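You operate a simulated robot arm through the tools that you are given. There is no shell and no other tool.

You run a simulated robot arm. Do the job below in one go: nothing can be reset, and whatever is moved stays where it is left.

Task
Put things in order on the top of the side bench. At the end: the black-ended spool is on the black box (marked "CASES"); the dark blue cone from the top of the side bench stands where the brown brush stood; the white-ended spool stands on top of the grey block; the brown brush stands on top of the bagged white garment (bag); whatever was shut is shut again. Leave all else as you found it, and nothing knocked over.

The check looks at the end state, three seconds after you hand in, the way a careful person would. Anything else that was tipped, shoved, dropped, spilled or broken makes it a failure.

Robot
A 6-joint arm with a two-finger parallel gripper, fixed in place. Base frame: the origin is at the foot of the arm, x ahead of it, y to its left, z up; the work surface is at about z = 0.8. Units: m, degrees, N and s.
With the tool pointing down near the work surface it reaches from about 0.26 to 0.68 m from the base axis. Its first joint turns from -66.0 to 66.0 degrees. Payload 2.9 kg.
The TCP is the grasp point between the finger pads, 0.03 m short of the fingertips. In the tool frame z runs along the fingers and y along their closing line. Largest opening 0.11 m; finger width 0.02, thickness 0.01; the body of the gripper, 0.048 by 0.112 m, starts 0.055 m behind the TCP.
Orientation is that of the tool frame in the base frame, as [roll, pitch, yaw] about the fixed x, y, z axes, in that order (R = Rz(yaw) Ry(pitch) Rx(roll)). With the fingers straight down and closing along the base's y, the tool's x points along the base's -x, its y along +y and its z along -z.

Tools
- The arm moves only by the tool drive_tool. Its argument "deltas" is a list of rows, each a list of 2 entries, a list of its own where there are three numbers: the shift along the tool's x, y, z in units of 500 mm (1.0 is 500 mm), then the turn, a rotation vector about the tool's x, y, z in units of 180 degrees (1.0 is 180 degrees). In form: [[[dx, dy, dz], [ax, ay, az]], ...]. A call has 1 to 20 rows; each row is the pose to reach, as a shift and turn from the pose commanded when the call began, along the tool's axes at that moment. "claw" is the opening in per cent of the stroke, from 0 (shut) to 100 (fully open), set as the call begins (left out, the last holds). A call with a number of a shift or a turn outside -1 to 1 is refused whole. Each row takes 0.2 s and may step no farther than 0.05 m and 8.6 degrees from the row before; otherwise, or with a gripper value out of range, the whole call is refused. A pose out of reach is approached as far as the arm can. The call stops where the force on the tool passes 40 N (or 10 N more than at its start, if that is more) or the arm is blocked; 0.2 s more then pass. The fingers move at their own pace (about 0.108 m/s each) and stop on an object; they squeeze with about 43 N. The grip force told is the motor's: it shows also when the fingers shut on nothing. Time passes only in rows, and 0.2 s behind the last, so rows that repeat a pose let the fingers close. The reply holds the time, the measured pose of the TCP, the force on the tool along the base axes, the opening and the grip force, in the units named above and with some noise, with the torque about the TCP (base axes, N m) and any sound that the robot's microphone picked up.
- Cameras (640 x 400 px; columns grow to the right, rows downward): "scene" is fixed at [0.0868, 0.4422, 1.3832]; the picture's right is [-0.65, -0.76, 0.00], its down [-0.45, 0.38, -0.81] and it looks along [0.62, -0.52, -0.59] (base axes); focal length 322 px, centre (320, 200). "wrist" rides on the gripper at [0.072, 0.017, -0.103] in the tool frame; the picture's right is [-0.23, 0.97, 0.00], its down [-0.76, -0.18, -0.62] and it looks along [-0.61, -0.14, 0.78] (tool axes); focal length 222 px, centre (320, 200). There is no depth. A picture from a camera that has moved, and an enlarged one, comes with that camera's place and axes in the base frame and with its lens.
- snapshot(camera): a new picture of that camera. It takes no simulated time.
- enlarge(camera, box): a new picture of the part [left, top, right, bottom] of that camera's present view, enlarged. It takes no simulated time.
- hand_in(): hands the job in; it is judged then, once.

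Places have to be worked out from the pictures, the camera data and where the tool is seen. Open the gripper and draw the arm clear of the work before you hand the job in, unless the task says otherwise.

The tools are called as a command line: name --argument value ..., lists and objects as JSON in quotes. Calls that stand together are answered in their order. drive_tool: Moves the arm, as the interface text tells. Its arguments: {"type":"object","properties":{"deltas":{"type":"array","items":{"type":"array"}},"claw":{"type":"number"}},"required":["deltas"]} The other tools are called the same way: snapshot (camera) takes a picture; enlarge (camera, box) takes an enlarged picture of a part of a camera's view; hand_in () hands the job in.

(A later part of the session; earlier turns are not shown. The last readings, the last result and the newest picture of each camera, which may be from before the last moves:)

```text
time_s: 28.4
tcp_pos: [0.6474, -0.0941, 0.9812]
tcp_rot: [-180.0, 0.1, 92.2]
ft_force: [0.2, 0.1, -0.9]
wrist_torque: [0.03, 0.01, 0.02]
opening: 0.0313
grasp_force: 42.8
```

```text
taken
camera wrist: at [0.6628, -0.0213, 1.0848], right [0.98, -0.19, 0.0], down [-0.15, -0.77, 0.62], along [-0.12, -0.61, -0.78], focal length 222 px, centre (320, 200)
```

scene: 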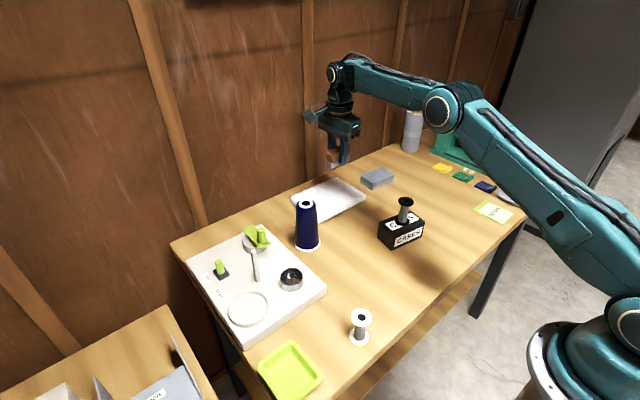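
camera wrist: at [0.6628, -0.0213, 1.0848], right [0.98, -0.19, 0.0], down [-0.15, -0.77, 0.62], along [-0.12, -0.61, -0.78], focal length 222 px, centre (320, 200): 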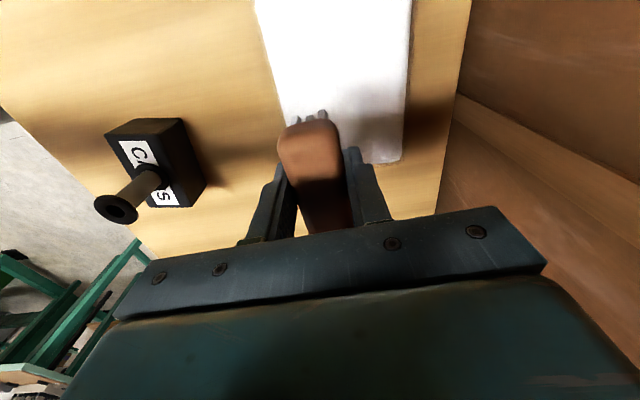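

The bag spans x from 0.605 to 0.75 and y from -0.187 to 0. I shift 8 mm further in and lower to TCP z about 0.872, a bit above the expected contact.

drive_tool --deltas '[[[0, 0.016, 0.06], [0, 0, 0]], [[0, 0.016, 0.12], [0, 0, 0]], [[0, 0.016, 0.17], [0, 0, 0]], [[0, 0.016, 0.205], [0, 0, 0]], [[0, 0.016, 0.222], [0, 0, 0]], [[0, 0.016, 0.222], [0, 0, 0]]]'

enlarge --camera "scene" --box '[270, 140, 390, 230]'

```text
time_s: 29.8
tcp_pos: [0.6557, -0.0948, 0.8695]
tcp_rot: [-179.9, 0.0, 92.4]
ft_force: [0.0, 0.2, -0.4]
wrist_torque: [0.0, -0.01, -0.04]
opening: 0.0314
grasp_force: 43.0
```

```text
4.44 times, centred on (330, 185) of scene
camera zoom: at [0.0868, 0.4422, 1.3832], right [-0.65, -0.76, 0.0], down [-0.45, 0.38, -0.81], along [0.62, -0.52, -0.59], focal length 1430 px, centre (276, 267)
```

zoom: 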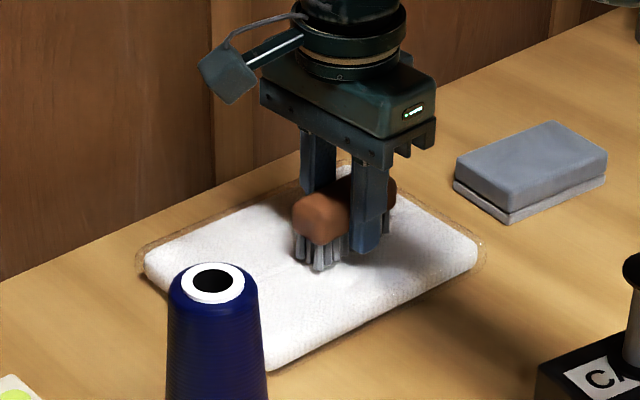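

The brush is just above the bag, well inside its edges. I lower in 2 mm steps watching force.

drive_tool --deltas '[[[0, 0, 0.004], [0, 0, 0]], [[0, 0, 0.008], [0, 0, 0]], [[0, 0, 0.012], [0, 0, 0]], [[0, 0, 0.016], [0, 0, 0]]]'

```text
time_s: 30.8
tcp_pos: [0.6561, -0.0947, 0.8667]
tcp_rot: [179.7, 0.2, 92.4]
ft_force: [-7.0, 2.4, 23.9]
wrist_torque: [0.23, 0.35, 0.01]
opening: 0.0313
grasp_force: 42.7
```

Contact with the bag: 24 N at TCP z about 0.867. I ease up about 1.5 mm.

drive_tool --deltas '[[[0, 0, -0.002], [0, 0, 0]], [[0, 0, -0.0035], [0, 0, 0]], [[0, 0, -0.0035], [0, 0, 0]]]'

enlarge --camera "scene" --box '[290, 140, 370, 210]'

```text
time_s: 31.6
tcp_pos: [0.6567, -0.0956, 0.8666]
tcp_rot: [179.6, 0.1, 92.3]
ft_force: [1.8, 2.8, 21.8]
wrist_torque: [0.16, -0.08, 0.01]
opening: 0.0312
grasp_force: 43.3
```

```text
5.71 times, centred on (330, 175) of scene
camera zoom: at [0.0864, 0.4423, 1.3832], right [-0.65, -0.76, 0.0], down [-0.45, 0.38, -0.81], along [0.62, -0.52, -0.59], focal length 1838 px, centre (263, 343)
```

zoom: 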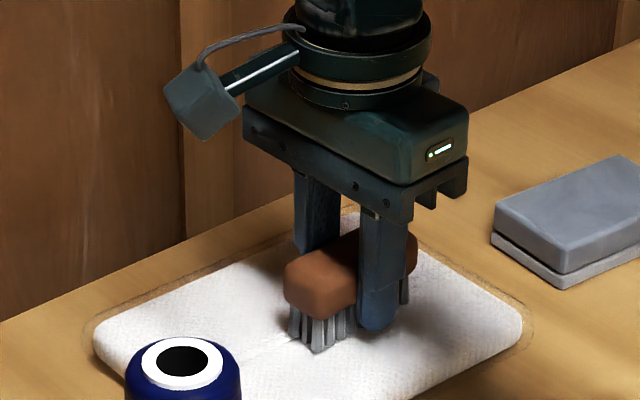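

Still 22 N; I ease up a further 2 mm.

drive_tool --deltas '[[[0, 0, -0.002], [0, 0, 0]], [[0, 0, -0.004], [0, 0, 0]], [[0, 0, -0.004], [0, 0, 0]]]'

```text
time_s: 32.4
tcp_pos: [0.6562, -0.0963, 0.8665]
tcp_rot: [-179.9, 0.0, 92.3]
ft_force: [5.3, -2.0, 14.7]
wrist_torque: [-0.06, -0.25, 0.01]
opening: 0.0313
grasp_force: 42.8
```

15 N remains; another 2 mm.

drive_tool --deltas '[[[0, 0, -0.002], [0, 0, 0]], [[0, 0, -0.004], [0, 0, 0]], [[0, 0, -0.004], [0, 0, 0]]]'

```text
time_s: 33.2
tcp_pos: [0.6542, -0.0946, 0.8666]
tcp_rot: [-179.8, 0.0, 92.4]
ft_force: [-0.1, 0.3, 0.3]
wrist_torque: [0.01, 0.03, -0.02]
opening: 0.0311
grasp_force: 42.9
```

Load is gone, so the brush just rests on the bag. I open the gripper.

drive_tool --deltas '[[[0, 0, 0], [0, 0, 0]], [[0, 0, 0], [0, 0, 0]], [[0, 0, 0], [0, 0, 0]]]' --claw 62

enlarge --camera "scene" --box '[290, 140, 370, 210]'

snapshot --camera "wrist"

```text
time_s: 34.0
tcp_pos: [0.6558, -0.095, 0.8683]
tcp_rot: [-180.0, 0.1, 92.4]
ft_force: [-0.3, -0.9, 0.1]
wrist_torque: [0.0, 0.03, -0.04]
opening: 0.0682
grasp_force: 0.1
```

```text
5.71 times, centred on (330, 175) of scene
camera zoom: at [0.0868, 0.4422, 1.3832], right [-0.65, -0.76, 0.0], down [-0.45, 0.38, -0.81], along [0.62, -0.52, -0.59], focal length 1838 px, centre (263, 343)
```

zoom: 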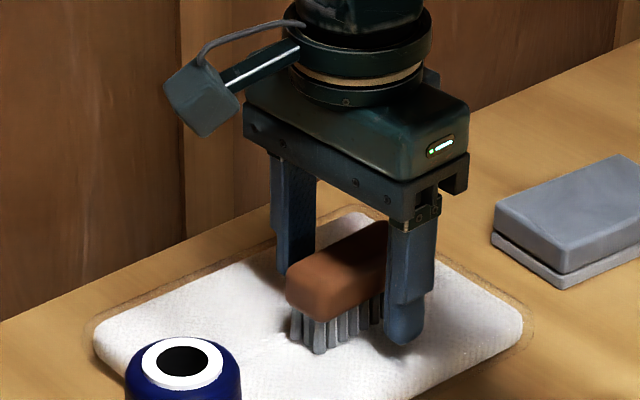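

```text
taken
camera wrist: at [0.6697, -0.0222, 0.9726], right [0.98, -0.19, 0.0], down [-0.15, -0.77, 0.62], along [-0.12, -0.61, -0.78], focal length 222 px, centre (320, 200)
```

wrist: 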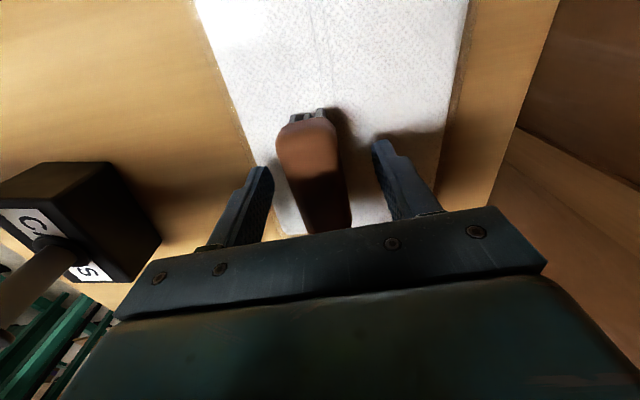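

The brush stands upright on the bag. I withdraw straight up.

drive_tool --deltas '[[[0, 0, -0.03], [0, 0, 0]], [[0, 0, -0.09], [0, 0, 0]], [[0, 0, -0.16], [0, 0, 0]], [[0, 0, -0.24], [0, 0, 0]], [[0, 0, -0.324], [0, 0, 0]]]'

snapshot --camera "scene"

```text
time_s: 35.2
tcp_pos: [0.6533, -0.0955, 1.0312]
tcp_rot: [-179.9, 0.0, 92.3]
ft_force: [0.0, 0.1, -0.1]
wrist_torque: [0.02, 0.01, -0.01]
opening: 0.0682
grasp_force: 0.0
```

```text
taken
```

scene: 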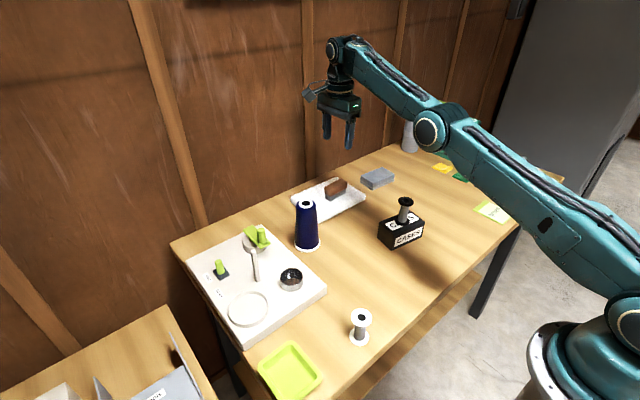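

The brush stays put on the bag. Now I travel at z about 1.03 to above the white spool at about (0.304, 0.158), turning to yaw 207.5 so the closing line is tangential.

drive_tool --deltas '[[[0.0382, -0.0486, 0], [0, 0, -0.0457]], [[0.0764, -0.0972, 0], [0, 0, -0.0913]], [[0.1146, -0.1458, 0], [0, 0, -0.137]], [[0.1529, -0.1943, 0], [0, 0, -0.1827]], [[0.1911, -0.2429, 0], [0, 0, -0.2284]], [[0.2293, -0.2915, 0], [0, 0, -0.274]], [[0.2675, -0.3401, 0], [0, 0, -0.3197]], [[0.3057, -0.3887, 0], [0, 0, -0.3654]], [[0.3439, -0.4373, 0], [0, 0, -0.411]], [[0.3821, -0.4859, 0], [0, 0, -0.4567]], [[0.4204, -0.5344, 0], [0, 0, -0.5024]], [[0.4586, -0.583, 0], [0, 0, -0.5481]], [[0.4968, -0.6316, 0], [0, 0, -0.5937]], [[0.535, -0.6802, 0], [0, 0, -0.6394]], [[0.535, -0.6802, 0], [0, 0, -0.6394]]]'

snapshot --camera "wrist"

enlarge --camera "wrist" --box '[272, 80, 368, 150]'

snapshot --camera "scene"

```text
time_s: 38.4
tcp_pos: [0.3042, 0.1585, 1.0298]
tcp_rot: [179.9, 0.0, -152.3]
ft_force: [0.5, -0.3, -0.6]
wrist_torque: [0.0, 0.03, -0.01]
opening: 0.068
grasp_force: 0.2
```

```text
taken
camera wrist: at [0.2318, 0.1386, 1.1331], right [-0.25, 0.97, 0.0], down [0.76, 0.19, 0.62], along [0.6, 0.16, -0.78], focal length 222 px, centre (320, 200)
```

wrist: 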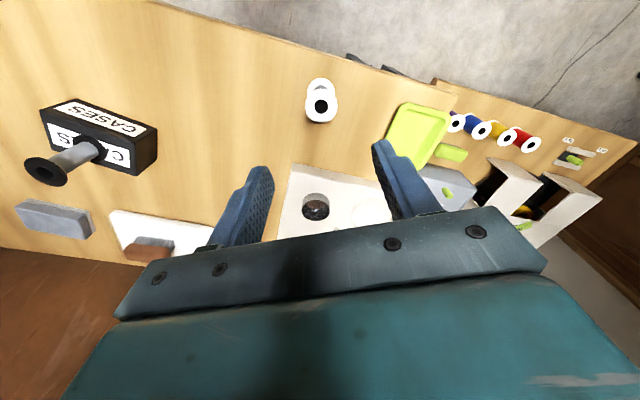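

```text
5.71 times, centred on (320, 115) of wrist
camera zoom: at [0.2318, 0.1386, 1.1331], right [-0.25, 0.97, 0.0], down [0.76, 0.19, 0.62], along [0.6, 0.16, -0.78], focal length 1269 px, centre (320, 686)
```

zoom: 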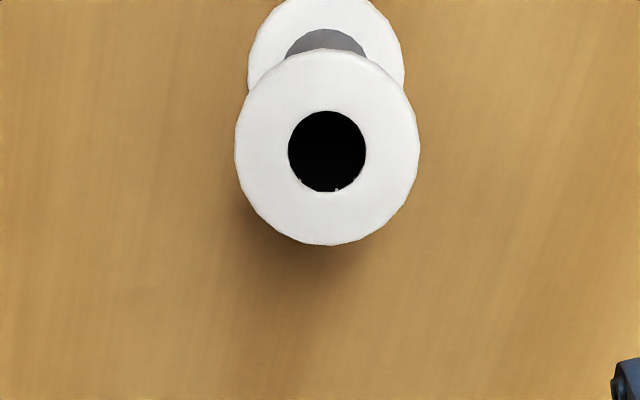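

```text
taken
```

scene: 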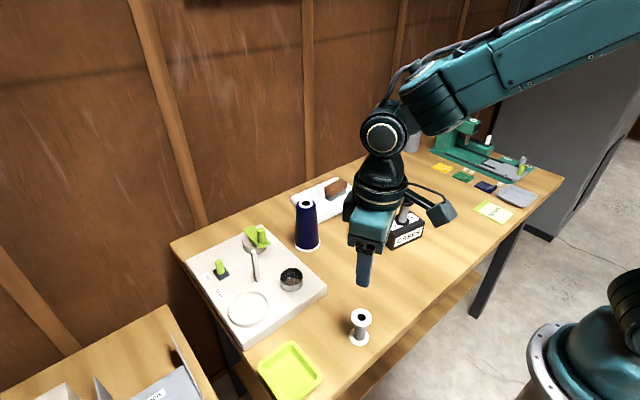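

The white spool axis is at (0.304, 0.158), right under the TCP. I tilt 13° outward (for the later placement reach) and descend vertically to z = 0.834.

drive_tool --deltas '[[[0, 0, 0.03], [0, -0.036, 0]], [[0, 0, 0.08], [0, -0.0722, 0]], [[0, 0, 0.15], [0, -0.0722, 0]], [[0, 0, 0.22], [0, -0.0722, 0]], [[0, 0, 0.28], [0, -0.0722, 0]], [[0, 0, 0.33], [0, -0.0722, 0]], [[0, 0, 0.37], [0, -0.0722, 0]], [[0, 0, 0.392], [0, -0.0722, 0]], [[0, 0, 0.392], [0, -0.0722, 0]]]'

enlarge --camera "scene" --box '[300, 230, 460, 370]'

snapshot --camera "wrist"

```text
time_s: 40.4
tcp_pos: [0.3065, 0.1585, 0.8351]
tcp_rot: [-179.9, 12.9, -152.5]
ft_force: [-0.7, 0.1, 0.2]
wrist_torque: [0.0, -0.02, -0.02]
opening: 0.0682
grasp_force: 0.1
```

```text
2.86 times, centred on (380, 300) of scene
camera zoom: at [0.0868, 0.4422, 1.3832], right [-0.65, -0.76, 0.0], down [-0.45, 0.38, -0.81], along [0.62, -0.52, -0.59], focal length 919 px, centre (149, -86)
```

zoom: 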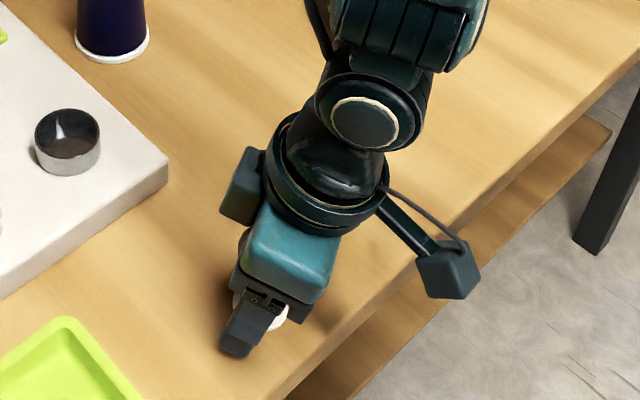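

```text
taken
camera wrist: at [0.2155, 0.1296, 0.9197], right [-0.25, 0.97, 0.05], down [0.62, 0.12, 0.78], along [0.75, 0.23, -0.63], focal length 222 px, centre (320, 200)
```

wrist: 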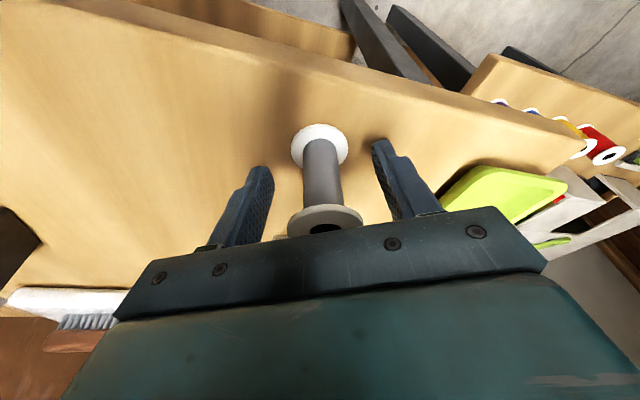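

The spool stands centred between the tilted fingers, no contact force. I close on it.

drive_tool --deltas '[[[0, 0, 0], [0, 0, 0]], [[0, 0, 0], [0, 0, 0]], [[0, 0, 0], [0, 0, 0]], [[0, 0, 0], [0, 0, 0]]]' --claw 0

enlarge --camera "wrist" --box '[220, 100, 420, 240]'

```text
time_s: 41.4
tcp_pos: [0.3075, 0.1583, 0.8348]
tcp_rot: [179.9, 13.0, -152.6]
ft_force: [0.4, 0.4, 0.2]
wrist_torque: [0.0, -0.02, -0.01]
opening: 0.0351
grasp_force: 42.9
```

```text
2.86 times, centred on (320, 170) of wrist
camera zoom: at [0.2155, 0.1296, 0.92], right [-0.25, 0.97, 0.05], down [0.62, 0.12, 0.78], along [0.75, 0.23, -0.63], focal length 635 px, centre (320, 286)
```

zoom: 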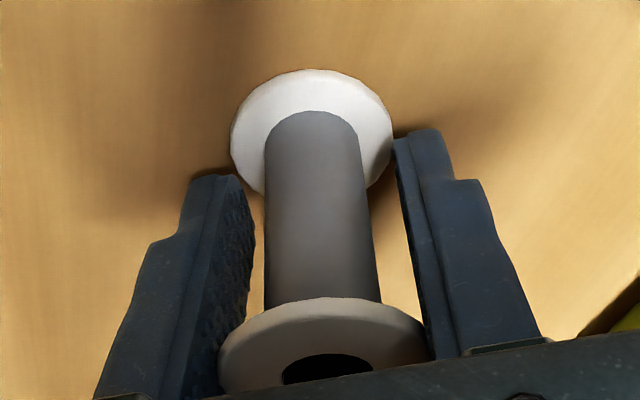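

Gripped at 0.035 m. I lift vertically about 0.17 m, keeping the tilt.

drive_tool --deltas '[[[-0.0115, 0, -0.0497], [0, 0, 0]], [[-0.0306, 0, -0.1325], [0, 0, 0]], [[-0.046, 0, -0.1987], [0, 0, 0]], [[-0.0613, 0, -0.265], [0, 0, 0]], [[-0.0766, 0, -0.3312], [0, 0, 0]], [[-0.0766, 0, -0.3312], [0, 0, 0]]]'

enlarge --camera "wrist" --box '[220, 100, 420, 240]'

snapshot --camera "scene"

```text
time_s: 42.8
tcp_pos: [0.3074, 0.1593, 1.0057]
tcp_rot: [-179.9, 13.0, -152.6]
ft_force: [0.2, -0.1, 0.2]
wrist_torque: [0.01, -0.01, 0.04]
opening: 0.035
grasp_force: 43.3
```

```text
2.86 times, centred on (320, 170) of wrist
camera zoom: at [0.2157, 0.1297, 1.0909], right [-0.25, 0.97, 0.05], down [0.62, 0.12, 0.78], along [0.75, 0.23, -0.63], focal length 635 px, centre (320, 286)
```

zoom: 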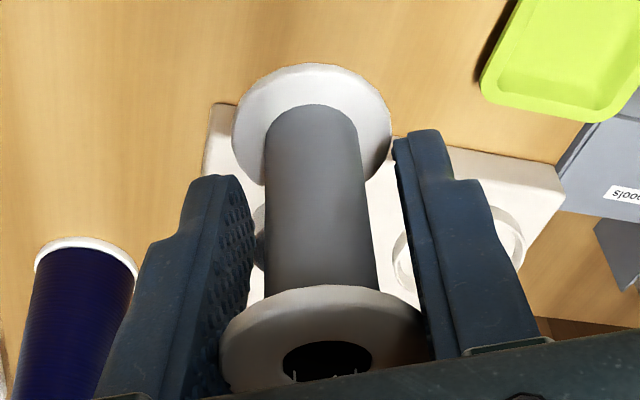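

```text
taken
```

scene: 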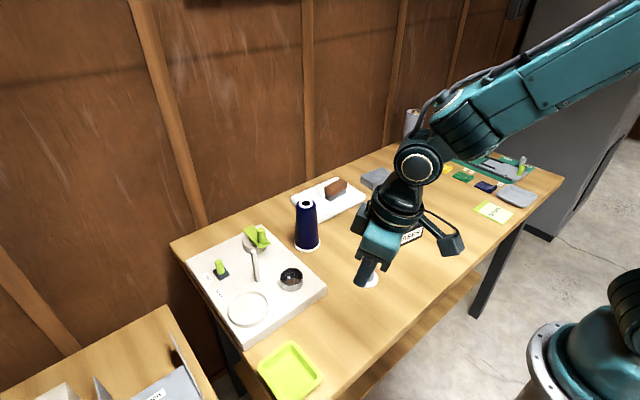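

The spool is held almost upright. I carry it toward the block in two stages, rotating about the base vertical so the tilt stays outward; first stage to about (0.453, -0.05, 1.0).

drive_tool --deltas '[[[-0.0082, -0.0633, 0.0019], [0.004, 0, 0.0172]], [[-0.0165, -0.1267, 0.0038], [0.008, 0, 0.0344]], [[-0.0247, -0.19, 0.0057], [0.0119, 0, 0.0517]], [[-0.0329, -0.2533, 0.0076], [0.0159, 0, 0.0689]], [[-0.0411, -0.3166, 0.0095], [0.0199, 0, 0.0861]], [[-0.0494, -0.38, 0.0114], [0.0239, 0, 0.1033]], [[-0.0576, -0.4433, 0.0133], [0.0278, 0, 0.1205]], [[-0.0658, -0.5066, 0.0152], [0.0318, 0, 0.1378]], [[-0.0658, -0.5066, 0.0152], [0.0318, 0, 0.1378]]]'

snapshot --camera "scene"

```text
time_s: 44.8
tcp_pos: [0.4519, -0.0488, 1.0034]
tcp_rot: [179.9, 13.0, -178.0]
ft_force: [-0.2, 0.2, -0.4]
wrist_torque: [0.0, -0.01, -0.02]
opening: 0.0357
grasp_force: 42.9
```

```text
taken
```

scene: 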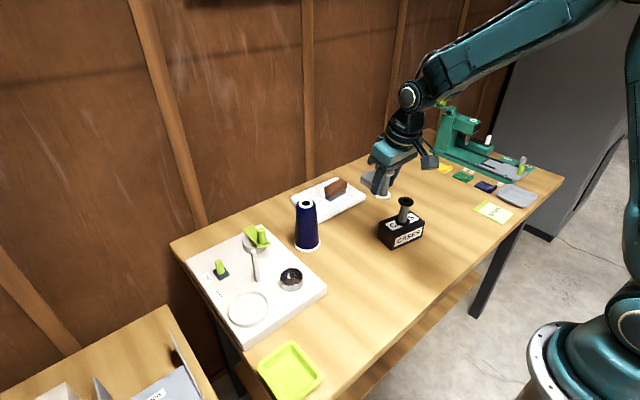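

Second stage: on to about (0.605, -0.262, 0.985), turning to yaw 156.6.

drive_tool --deltas '[[[-0.0343, -0.0543, 0.0125], [0.004, 0, 0.0172]], [[-0.0686, -0.1086, 0.0251], [0.008, 0, 0.0344]], [[-0.1028, -0.1629, 0.0376], [0.0119, 0, 0.0517]], [[-0.1371, -0.2172, 0.0501], [0.0159, 0, 0.0689]], [[-0.1714, -0.2715, 0.0626], [0.0199, 0, 0.0861]], [[-0.2057, -0.3258, 0.0752], [0.0239, 0, 0.1033]], [[-0.2399, -0.3801, 0.0877], [0.0278, 0, 0.1205]], [[-0.2742, -0.4344, 0.1002], [0.0318, 0, 0.1378]], [[-0.2742, -0.4344, 0.1002], [0.0318, 0, 0.1378]]]'

snapshot --camera "wrist"

snapshot --camera "scene"

```text
time_s: 46.8
tcp_pos: [0.6039, -0.2636, 0.987]
tcp_rot: [180.0, 13.0, 156.5]
ft_force: [-0.1, -0.3, 0.4]
wrist_torque: [0.03, -0.02, 0.01]
opening: 0.0362
grasp_force: 43.0
```

```text
taken
camera wrist: at [0.5249, -0.2118, 1.0723], right [0.59, 0.8, 0.05], down [0.48, -0.4, 0.78], along [0.65, -0.44, -0.63], focal length 222 px, centre (320, 200)
```

wrist: 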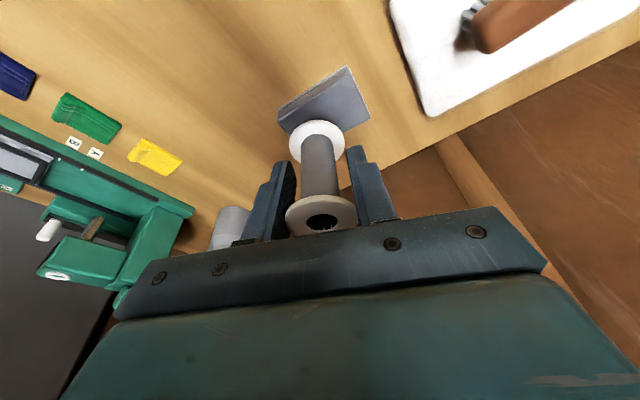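

```text
taken
```

scene: 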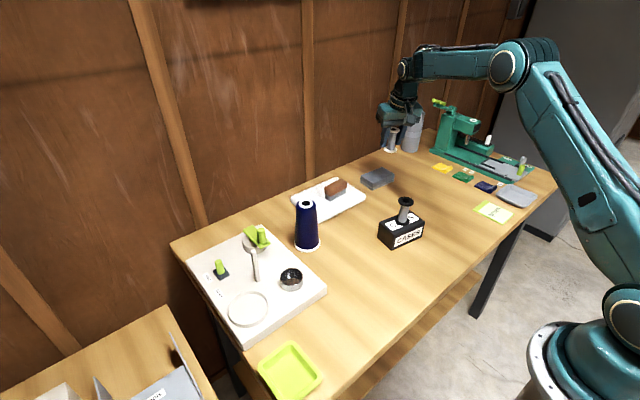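

The grip opening crept from 0.035 to 0.036, so I look closely at how the spool sits in the fingers, and at the block.

enlarge --camera "wrist" --box '[220, 100, 420, 240]'

enlarge --camera "scene" --box '[350, 90, 440, 200]'

enlarge --camera "wrist" --box '[264, 50, 384, 140]'

```text
2.86 times, centred on (320, 170) of wrist
camera zoom: at [0.5249, -0.2118, 1.0723], right [0.59, 0.8, 0.05], down [0.48, -0.4, 0.78], along [0.65, -0.44, -0.63], focal length 635 px, centre (320, 286)
```

zoom: 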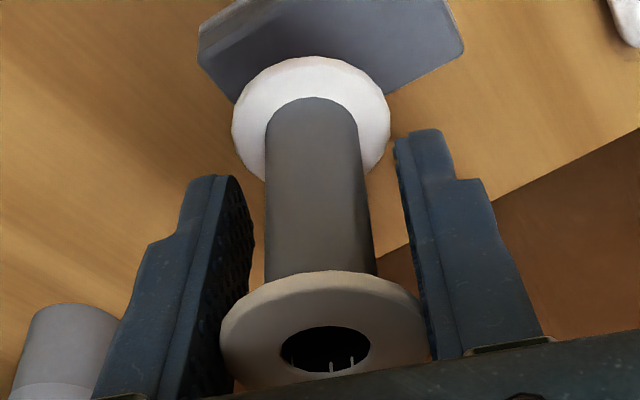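

```text
3.64 times, centred on (395, 145) of scene
camera zoom: at [0.0868, 0.4422, 1.3832], right [-0.65, -0.76, 0.0], down [-0.45, 0.38, -0.81], along [0.62, -0.52, -0.59], focal length 1170 px, centre (47, 400)
```

zoom: 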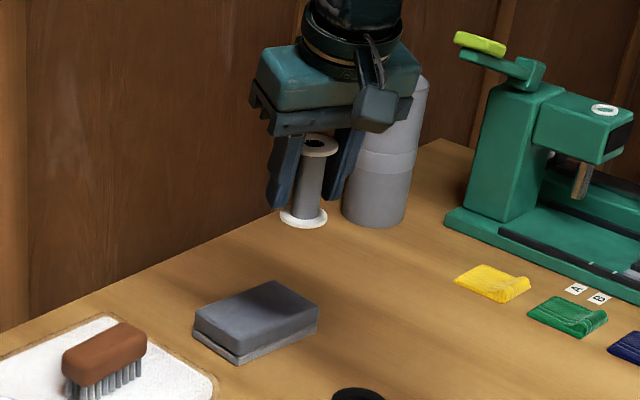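

```text
4.44 times, centred on (324, 95) of wrist
camera zoom: at [0.5249, -0.2118, 1.0723], right [0.59, 0.8, 0.05], down [0.48, -0.4, 0.78], along [0.65, -0.44, -0.63], focal length 987 px, centre (302, 667)
```

zoom: 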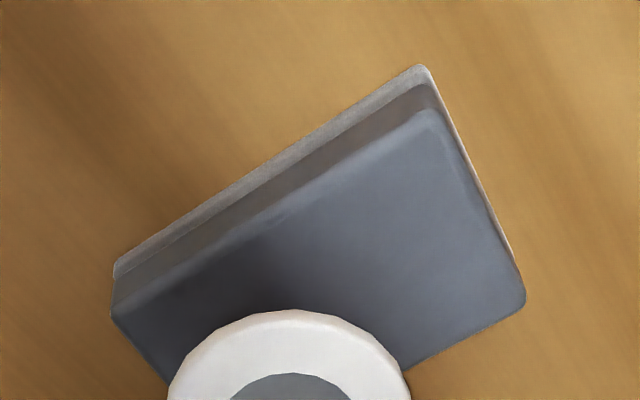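

The spool has slid about 6 mm down in the tilted grip with a lean of about 2–3°, so it sits about 0.043 m below the TCP; the block top centre is at about (0.654, -0.286). I move promptly over it to TCP (0.653, -0.285, 0.89), tilting 2.5° more to level the spool.

drive_tool --deltas '[[[-0.0152, 0, 0.0532], [0, -0.0035, 0]], [[-0.0303, 0, 0.1065], [0, -0.007, 0]], [[-0.0455, 0, 0.1597], [0, -0.0105, 0]], [[-0.0606, 0, 0.213], [0, -0.0139, 0]], [[-0.0606, 0, 0.213], [0, -0.0139, 0]]]'

enlarge --camera "wrist" --box '[220, 60, 420, 240]'

enlarge --camera "scene" --box '[340, 110, 430, 210]'

```text
time_s: 48.0
tcp_pos: [0.6543, -0.2837, 0.892]
tcp_rot: [-179.9, 15.5, 156.5]
ft_force: [0.2, 0.0, -0.4]
wrist_torque: [0.02, 0.01, -0.01]
opening: 0.036
grasp_force: 43.4
```

```text
2.22 times, centred on (320, 150) of wrist
camera zoom: at [0.5719, -0.2308, 0.9718], right [0.59, 0.81, 0.06], down [0.45, -0.39, 0.8], along [0.67, -0.45, -0.59], focal length 494 px, centre (320, 311)
```

zoom: 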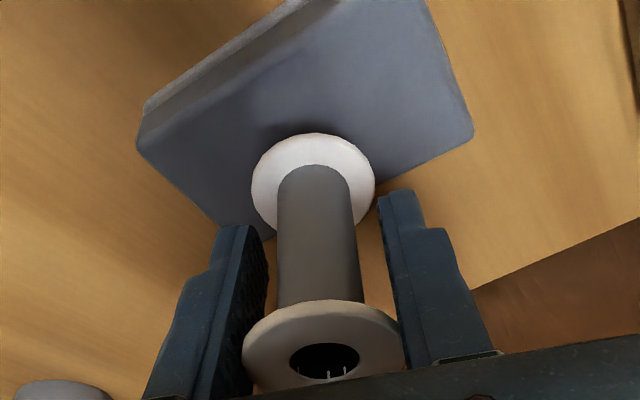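

```text
4.00 times, centred on (385, 160) of scene
camera zoom: at [0.0868, 0.4422, 1.3832], right [-0.65, -0.76, 0.0], down [-0.45, 0.38, -0.81], along [0.62, -0.52, -0.59], focal length 1287 px, centre (60, 360)
```

zoom: 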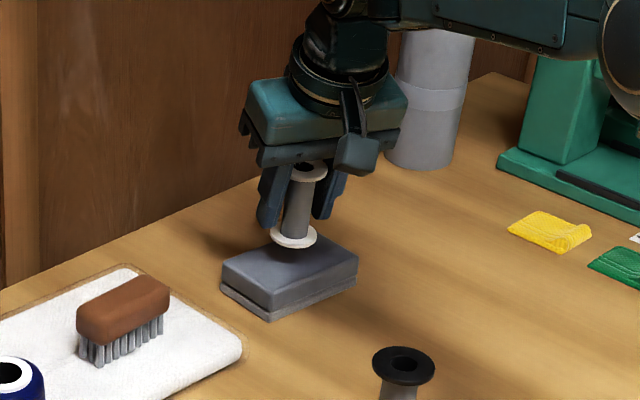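

The spool is over the block centre and looks upright. I lower vertically about 12 mm, then go in 2 mm steps.

drive_tool --deltas '[[[0.0032, 0, 0.0116], [0, 0, 0]], [[0.0064, 0, 0.0231], [0, 0, 0]], [[0.0064, 0, 0.0231], [0, 0, 0]]]'

enlarge --camera "scene" --box '[350, 130, 420, 190]'

```text
time_s: 48.8
tcp_pos: [0.6531, -0.2835, 0.879]
tcp_rot: [-180.0, 15.6, 156.5]
ft_force: [0.2, -0.3, -1.0]
wrist_torque: [-0.01, 0.0, -0.03]
opening: 0.0357
grasp_force: 43.3
```

```text
6.67 times, centred on (385, 160) of scene
camera zoom: at [0.0868, 0.4422, 1.3832], right [-0.65, -0.76, 0.0], down [-0.45, 0.38, -0.81], along [0.62, -0.52, -0.59], focal length 2145 px, centre (-113, 467)
```

zoom: 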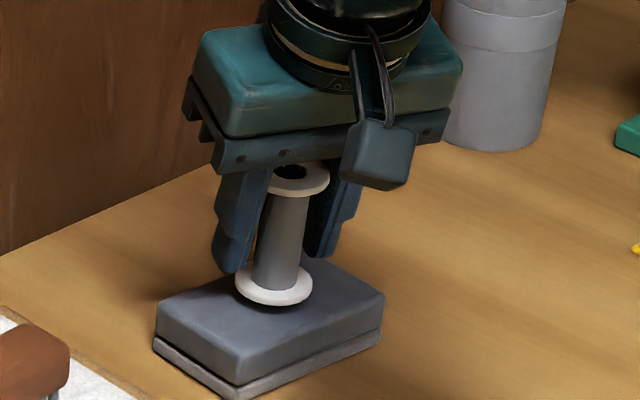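

A few millimetres remain. I step down 1.5 mm per row with the force guard.

drive_tool --deltas '[[[0.0008, 0, 0.0029], [0, 0, 0]], [[0.0016, 0, 0.0058], [0, 0, 0]], [[0.0024, 0, 0.0087], [0, 0, 0]], [[0.0032, 0, 0.0116], [0, 0, 0]]]'

enlarge --camera "scene" --box '[350, 130, 420, 190]'

```text
time_s: 49.8
tcp_pos: [0.6525, -0.2833, 0.8724]
tcp_rot: [179.9, 15.5, 156.6]
ft_force: [-0.3, 0.1, 0.2]
wrist_torque: [-0.03, 0.02, 0.0]
opening: 0.0361
grasp_force: 43.4
```

```text
6.67 times, centred on (385, 160) of scene
camera zoom: at [0.0868, 0.4422, 1.3832], right [-0.65, -0.76, 0.0], down [-0.45, 0.38, -0.81], along [0.62, -0.52, -0.59], focal length 2145 px, centre (-113, 467)
```

zoom: 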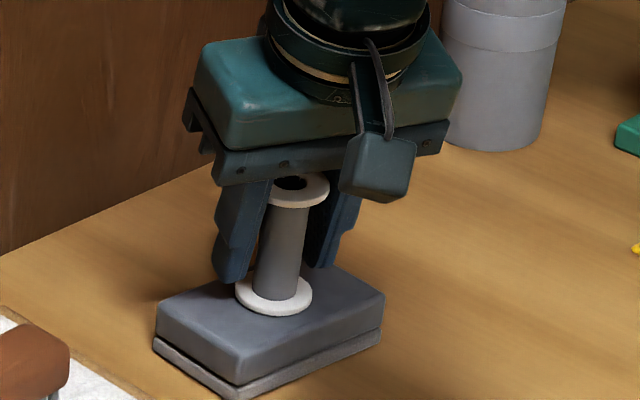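

No contact yet at z = 0.872. I continue down in 1.5 mm steps.

drive_tool --deltas '[[[0.0008, 0, 0.0029], [0, 0, 0]], [[0.0016, 0, 0.0058], [0, 0, 0]], [[0.0016, 0, 0.0058], [0, 0, 0]]]'

```text
time_s: 50.6
tcp_pos: [0.6542, -0.2843, 0.8715]
tcp_rot: [-180.0, 15.6, 156.5]
ft_force: [-2.9, 0.5, 13.9]
wrist_torque: [0.12, 0.28, -0.01]
opening: 0.0358
grasp_force: 43.4
```

Contact at 14 N. I look at the spool's foot to see whether it sits flat.

enlarge --camera "wrist" --box '[230, 80, 410, 220]'

enlarge --camera "scene" --box '[360, 145, 408, 185]'

```text
2.86 times, centred on (320, 150) of wrist
camera zoom: at [0.5709, -0.2307, 0.9514], right [0.59, 0.81, 0.06], down [0.45, -0.39, 0.81], along [0.67, -0.45, -0.59], focal length 635 px, centre (320, 343)
```

zoom: 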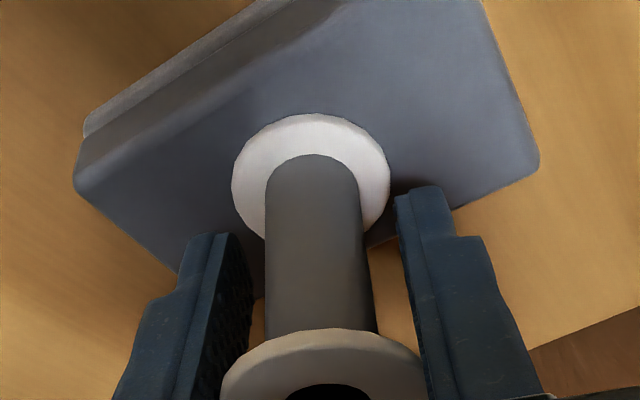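

```text
10.00 times, centred on (384, 165) of scene
camera zoom: at [0.0865, 0.4424, 1.3832], right [-0.65, -0.76, 0.0], down [-0.45, 0.38, -0.81], along [0.62, -0.52, -0.59], focal length 3217 px, centre (-320, 550)
```

zoom: 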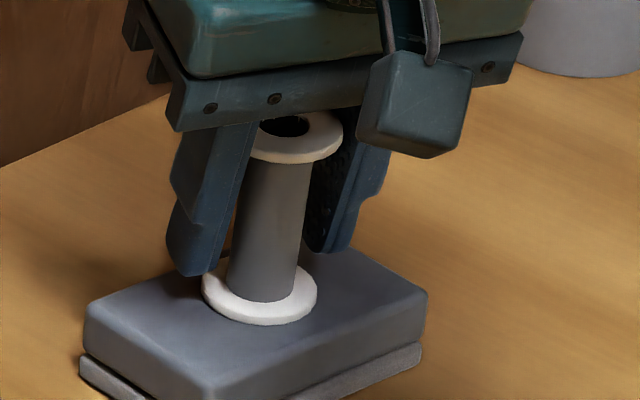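

The spool stands on the middle of the block. I ease up 1 mm to shed the load.

drive_tool --deltas '[[[-0.0003, 0, -0.001], [0, 0, 0]], [[-0.0006, 0, -0.002], [0, 0, 0]], [[-0.0006, 0, -0.002], [0, 0, 0]]]'

```text
time_s: 51.4
tcp_pos: [0.653, -0.2837, 0.8721]
tcp_rot: [-180.0, 15.7, 156.5]
ft_force: [2.8, -2.9, 14.1]
wrist_torque: [-0.03, 0.09, 0.01]
opening: 0.0356
grasp_force: 43.0
```

Still 14 N; I ease up 1.5 mm more.

drive_tool --deltas '[[[-0.0004, 0, -0.0015], [0, 0, 0]], [[-0.0008, 0, -0.0029], [0, 0, 0]], [[-0.0008, 0, -0.0029], [0, 0, 0]]]'

```text
time_s: 52.2
tcp_pos: [0.6528, -0.2825, 0.8715]
tcp_rot: [180.0, 15.3, 156.6]
ft_force: [2.0, -0.4, 8.6]
wrist_torque: [0.03, 0.06, 0.02]
opening: 0.0359
grasp_force: 42.8
```

Load is 9 N; the spool is seated. I open the gripper.

drive_tool --deltas '[[[0, 0, 0], [0, 0, 0]], [[0, 0, 0], [0, 0, 0]], [[0, 0, 0], [0, 0, 0]]]' --claw 64

enlarge --camera "wrist" --box '[230, 80, 410, 220]'

enlarge --camera "scene" --box '[360, 145, 408, 185]'

```text
time_s: 53.0
tcp_pos: [0.6526, -0.2826, 0.8712]
tcp_rot: [-180.0, 15.6, 156.5]
ft_force: [-0.1, -0.1, -0.7]
wrist_torque: [0.0, 0.03, -0.01]
opening: 0.07
grasp_force: 0.0
```

```text
2.86 times, centred on (320, 150) of wrist
camera zoom: at [0.5704, -0.2301, 0.952], right [0.59, 0.81, 0.06], down [0.45, -0.39, 0.8], along [0.67, -0.45, -0.59], focal length 635 px, centre (320, 343)
```

zoom: 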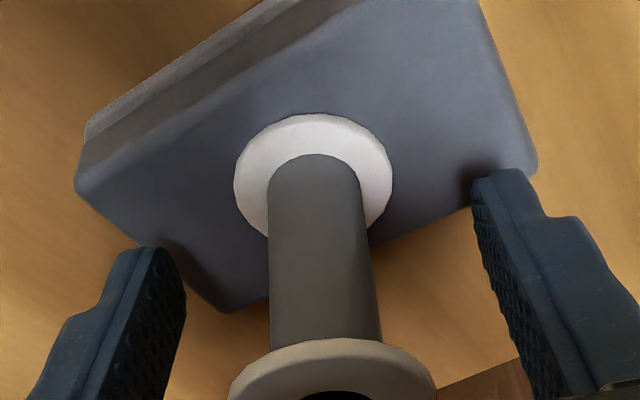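

```text
10.00 times, centred on (384, 165) of scene
camera zoom: at [0.0868, 0.4422, 1.3832], right [-0.65, -0.76, 0.0], down [-0.45, 0.38, -0.81], along [0.62, -0.52, -0.59], focal length 3217 px, centre (-320, 550)
```

zoom: 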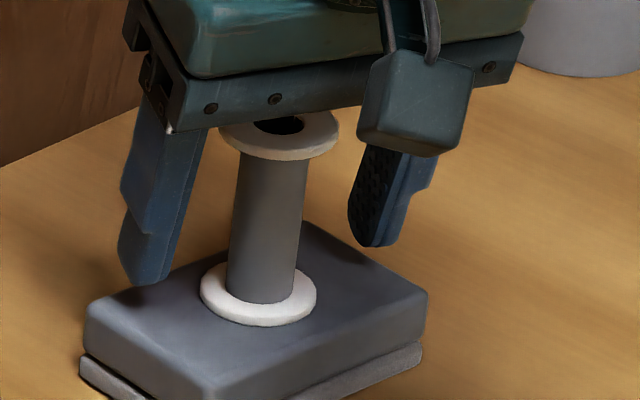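

The white spool stands free on the block. I back out along the finger axis (up and inward).

drive_tool --deltas '[[[0, 0, -0.03], [0, 0, 0]], [[0, 0, -0.08], [0, 0, 0]], [[0, 0, -0.15], [0, 0, 0]], [[0, 0, -0.22], [0, 0, 0]], [[0, 0, -0.29], [0, 0, 0]]]'

snapshot --camera "scene"

snapshot --camera "wrist"

```text
time_s: 54.2
tcp_pos: [0.6193, -0.2694, 1.0111]
tcp_rot: [-179.9, 15.5, 156.5]
ft_force: [0.4, 0.7, -1.0]
wrist_torque: [0.03, 0.0, 0.02]
opening: 0.0706
grasp_force: 0.1
```

```text
taken
```

scene: 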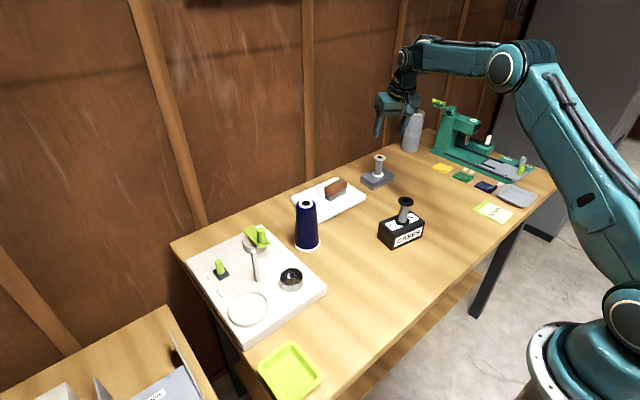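

```text
taken
camera wrist: at [0.5365, -0.2154, 1.0929], right [0.59, 0.81, 0.06], down [0.45, -0.39, 0.8], along [0.67, -0.45, -0.59], focal length 222 px, centre (320, 200)
```

wrist: 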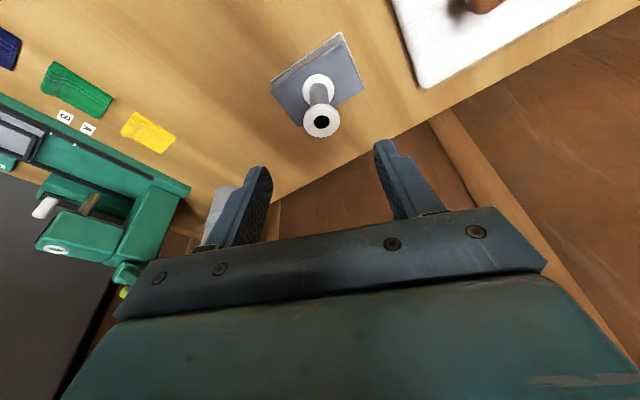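

The white spool stands on the block, the brush on the bag, the black spool on the box. Next is the cone: I untilt and rise a little first.

drive_tool --deltas '[[[0.0241, 0.0077, -0.0343], [0, 0.0287, 0]], [[0.0483, 0.0155, -0.0687], [0, 0.0574, 0]], [[0.0724, 0.0232, -0.103], [0, 0.0861, 0]], [[0.0724, 0.0232, -0.103], [0, 0.0861, 0]]]' --claw 80

```text
time_s: 55.2
tcp_pos: [0.5767, -0.2394, 1.0531]
tcp_rot: [-180.0, 0.0, 156.6]
ft_force: [0.5, -0.3, -0.7]
wrist_torque: [0.0, 0.0, 0.0]
opening: 0.0879
grasp_force: 0.1
```

The tool is vertical again at z = 1.053. I move to above the cone at about (0.573, 0.072), turning to yaw 180.

drive_tool --deltas '[[[0.0288, 0.0628, 0], [0, 0, -0.0145]], [[0.0576, 0.1257, 0], [0, 0, -0.029]], [[0.0863, 0.1885, 0], [0, 0, -0.0435]], [[0.1151, 0.2514, 0], [0, 0, -0.058]], [[0.1439, 0.3142, 0], [0, 0, -0.0726]], [[0.1727, 0.3771, 0], [0, 0, -0.0871]], [[0.2014, 0.4399, 0], [0, 0, -0.1016]], [[0.2302, 0.5028, 0], [0, 0, -0.1161]], [[0.259, 0.5656, 0], [0, 0, -0.1306]], [[0.259, 0.5656, 0], [0, 0, -0.1306]]]'

snapshot --camera "wrist"

enlarge --camera "wrist" --box '[260, 60, 380, 150]'

snapshot --camera "scene"

```text
time_s: 57.4
tcp_pos: [0.574, 0.0738, 1.0512]
tcp_rot: [180.0, 0.0, -179.9]
ft_force: [-0.3, -0.3, -0.3]
wrist_torque: [0.03, -0.01, -0.02]
opening: 0.0878
grasp_force: 0.1
```

```text
taken
camera wrist: at [0.5012, 0.0887, 1.1553], right [0.23, 0.97, 0.0], down [0.76, -0.18, 0.62], along [0.61, -0.14, -0.78], focal length 222 px, centre (320, 200)
```

wrist: 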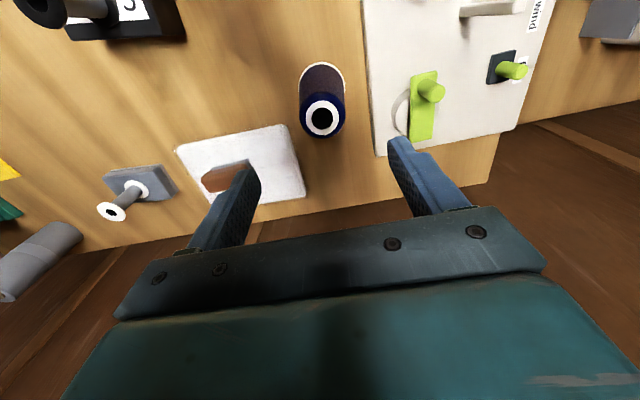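

```text
4.44 times, centred on (320, 105) of wrist
camera zoom: at [0.5012, 0.0887, 1.1553], right [0.23, 0.97, 0.0], down [0.76, -0.18, 0.62], along [0.61, -0.14, -0.78], focal length 987 px, centre (320, 622)
```

zoom: 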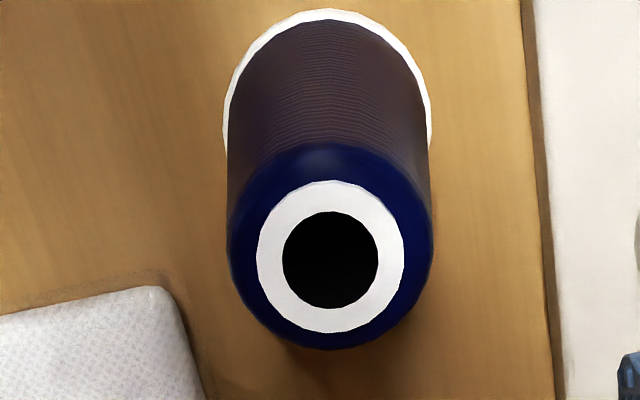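

```text
taken
```

scene: 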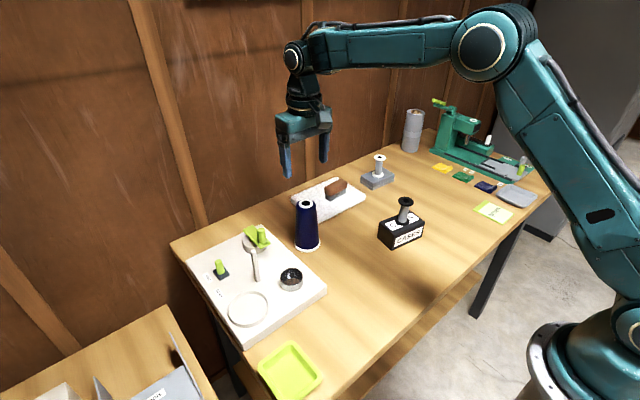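

The cone's axis is at (0.574, 0.074), upright, top at about z = 0.932, and the gripper is right over it. I descend to TCP z = 0.892 so the palm clears the cone top by about 15 mm.

drive_tool --deltas '[[[-0.002, 0.002, 0.06], [0, 0, 0]], [[-0.002, 0.002, 0.12], [0, 0, 0]], [[-0.002, 0.002, 0.18], [0, 0, 0]], [[-0.002, 0.002, 0.24], [0, 0, 0]], [[-0.002, 0.002, 0.29], [0, 0, 0]], [[-0.002, 0.002, 0.32], [0, 0, 0]], [[-0.002, 0.002, 0.32], [0, 0, 0]]]'

enlarge --camera "scene" --box '[240, 130, 370, 270]'

snapshot --camera "wrist"

```text
time_s: 59.0
tcp_pos: [0.5738, 0.0729, 0.8937]
tcp_rot: [179.9, -0.1, -180.0]
ft_force: [-0.7, 0.6, -0.2]
wrist_torque: [-0.02, -0.01, 0.04]
opening: 0.0883
grasp_force: 0.1
```

```text
2.86 times, centred on (305, 200) of scene
camera zoom: at [0.0868, 0.4422, 1.3832], right [-0.65, -0.76, 0.0], down [-0.45, 0.38, -0.81], along [0.62, -0.52, -0.59], focal length 919 px, centre (363, 200)
```

zoom: 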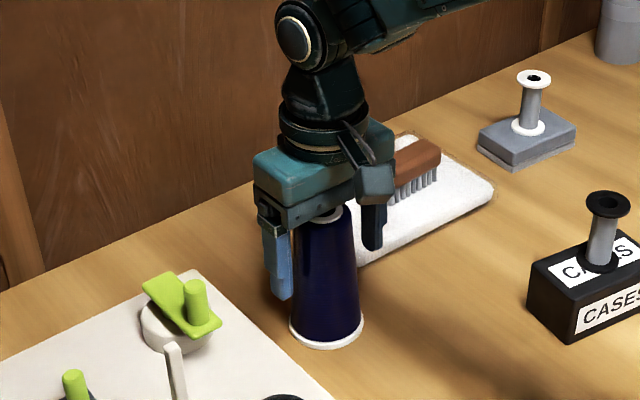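

```text
taken
camera wrist: at [0.5005, 0.088, 0.9962], right [0.23, 0.97, 0.0], down [0.76, -0.18, 0.62], along [0.61, -0.14, -0.78], focal length 222 px, centre (320, 200)
```

wrist: 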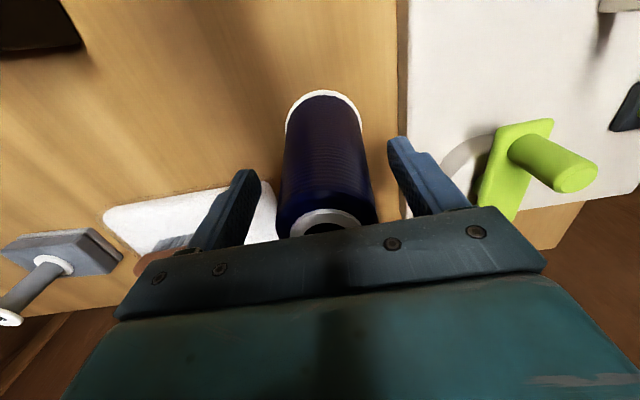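

The cone is centred between the fingers with clearance. I close on it.

drive_tool --deltas '[[[0, 0, 0], [0, 0, 0]], [[0, 0, 0], [0, 0, 0]], [[0, 0, 0], [0, 0, 0]], [[0, 0, 0], [0, 0, 0]]]' --claw 0

enlarge --camera "scene" --box '[240, 130, 370, 270]'

enlarge --camera "wrist" --box '[220, 80, 420, 240]'

```text
time_s: 60.0
tcp_pos: [0.5741, 0.0724, 0.8933]
tcp_rot: [-180.0, -0.1, -179.8]
ft_force: [-0.1, 0.7, 0.0]
wrist_torque: [0.03, -0.01, 0.01]
opening: 0.0573
grasp_force: 42.7
```

```text
2.86 times, centred on (305, 200) of scene
camera zoom: at [0.0868, 0.4423, 1.3832], right [-0.65, -0.76, 0.0], down [-0.45, 0.38, -0.81], along [0.62, -0.52, -0.59], focal length 919 px, centre (363, 200)
```

zoom: 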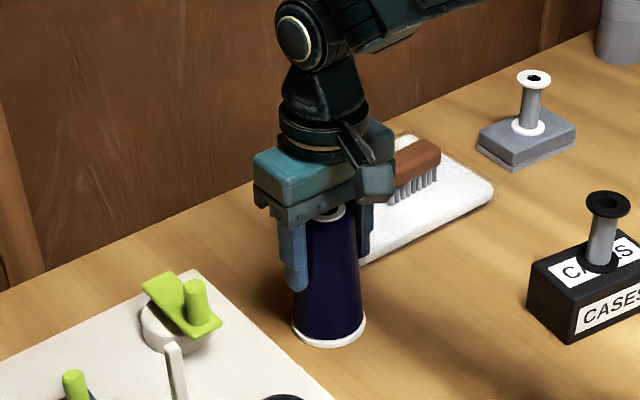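

```text
2.50 times, centred on (320, 160) of wrist
camera zoom: at [0.5006, 0.088, 0.9965], right [0.23, 0.97, 0.0], down [0.76, -0.18, 0.62], along [0.61, -0.14, -0.78], focal length 555 px, centre (320, 300)
```

zoom: 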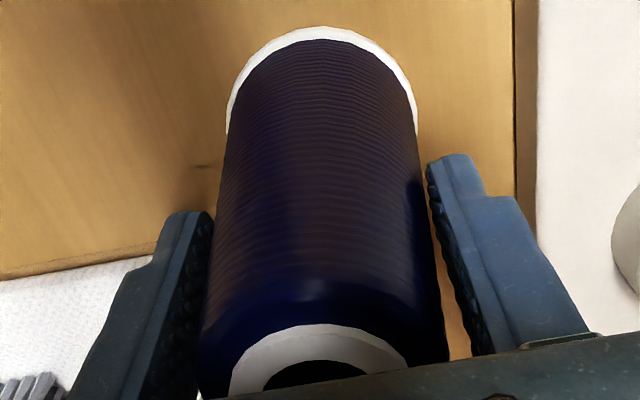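

Gripped at 0.057 m. I lift only 15 mm first and check for slip.

drive_tool --deltas '[[[0, 0, -0.01], [0, 0, 0]], [[0, 0, -0.02], [0, 0, 0]], [[0, 0, -0.03], [0, 0, 0]], [[0, 0, -0.03], [0, 0, 0]]]'

enlarge --camera "scene" --box '[240, 130, 370, 270]'

enlarge --camera "wrist" --box '[220, 80, 420, 240]'

```text
time_s: 61.0
tcp_pos: [0.5708, 0.0728, 0.9078]
tcp_rot: [179.9, 0.0, -179.9]
ft_force: [1.1, -0.1, -1.5]
wrist_torque: [0.0, 0.03, 0.01]
opening: 0.0574
grasp_force: 42.8
```

```text
2.86 times, centred on (305, 200) of scene
camera zoom: at [0.0868, 0.4422, 1.3832], right [-0.65, -0.76, 0.0], down [-0.45, 0.38, -0.81], along [0.62, -0.52, -0.59], focal length 919 px, centre (363, 200)
```

zoom: 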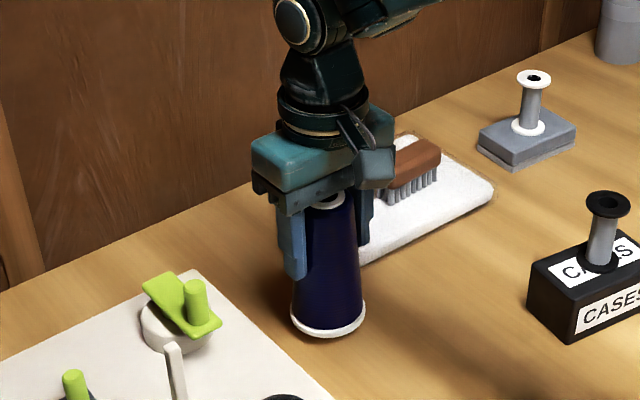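

```text
2.50 times, centred on (320, 160) of wrist
camera zoom: at [0.4998, 0.089, 1.0104], right [0.23, 0.97, 0.0], down [0.76, -0.18, 0.62], along [0.61, -0.14, -0.78], focal length 555 px, centre (320, 300)
```

zoom: 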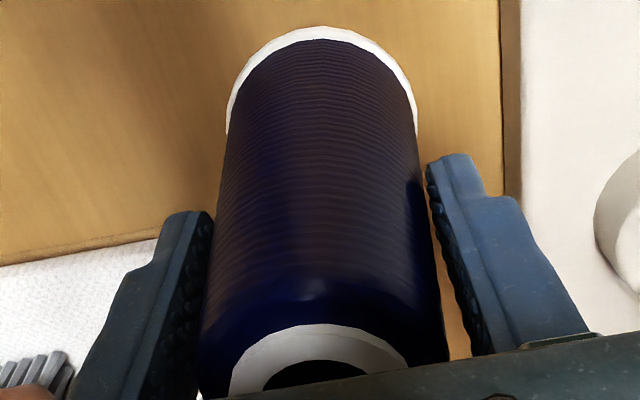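

No slip: the cone's view in the wrist camera is unchanged. I lift to z about 1.03 so its foot clears everything.

drive_tool --deltas '[[[0, 0, -0.05], [0, 0, 0]], [[0, 0, -0.11], [0, 0, 0]], [[0, 0, -0.17], [0, 0, 0]], [[0, 0, -0.22], [0, 0, 0]], [[0, 0, -0.25], [0, 0, 0]]]'

enlarge --camera "wrist" --box '[220, 80, 420, 240]'

snapshot --camera "scene"

```text
time_s: 62.2
tcp_pos: [0.5728, 0.0733, 1.0314]
tcp_rot: [-180.0, 0.0, -180.0]
ft_force: [0.0, 0.3, -1.5]
wrist_torque: [-0.01, 0.01, 0.02]
opening: 0.0573
grasp_force: 42.8
```

```text
2.50 times, centred on (320, 160) of wrist
camera zoom: at [0.5012, 0.0892, 1.1349], right [0.23, 0.97, 0.0], down [0.76, -0.18, 0.62], along [0.61, -0.14, -0.78], focal length 555 px, centre (320, 300)
```

zoom: 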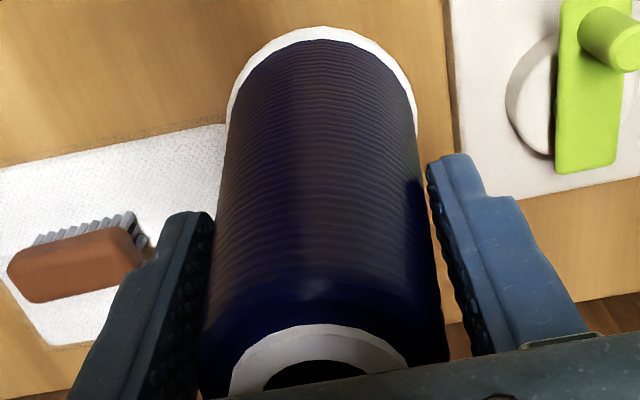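

```text
taken
```

scene: 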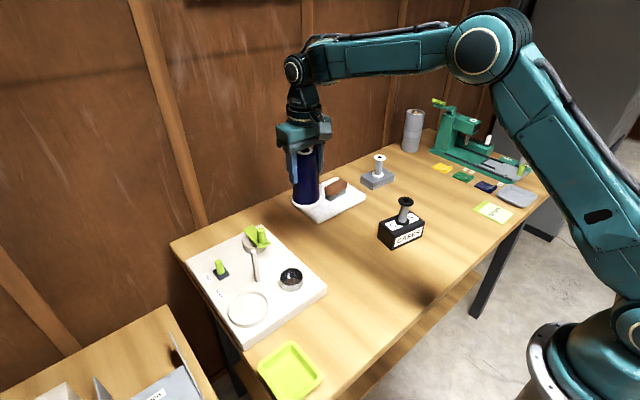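

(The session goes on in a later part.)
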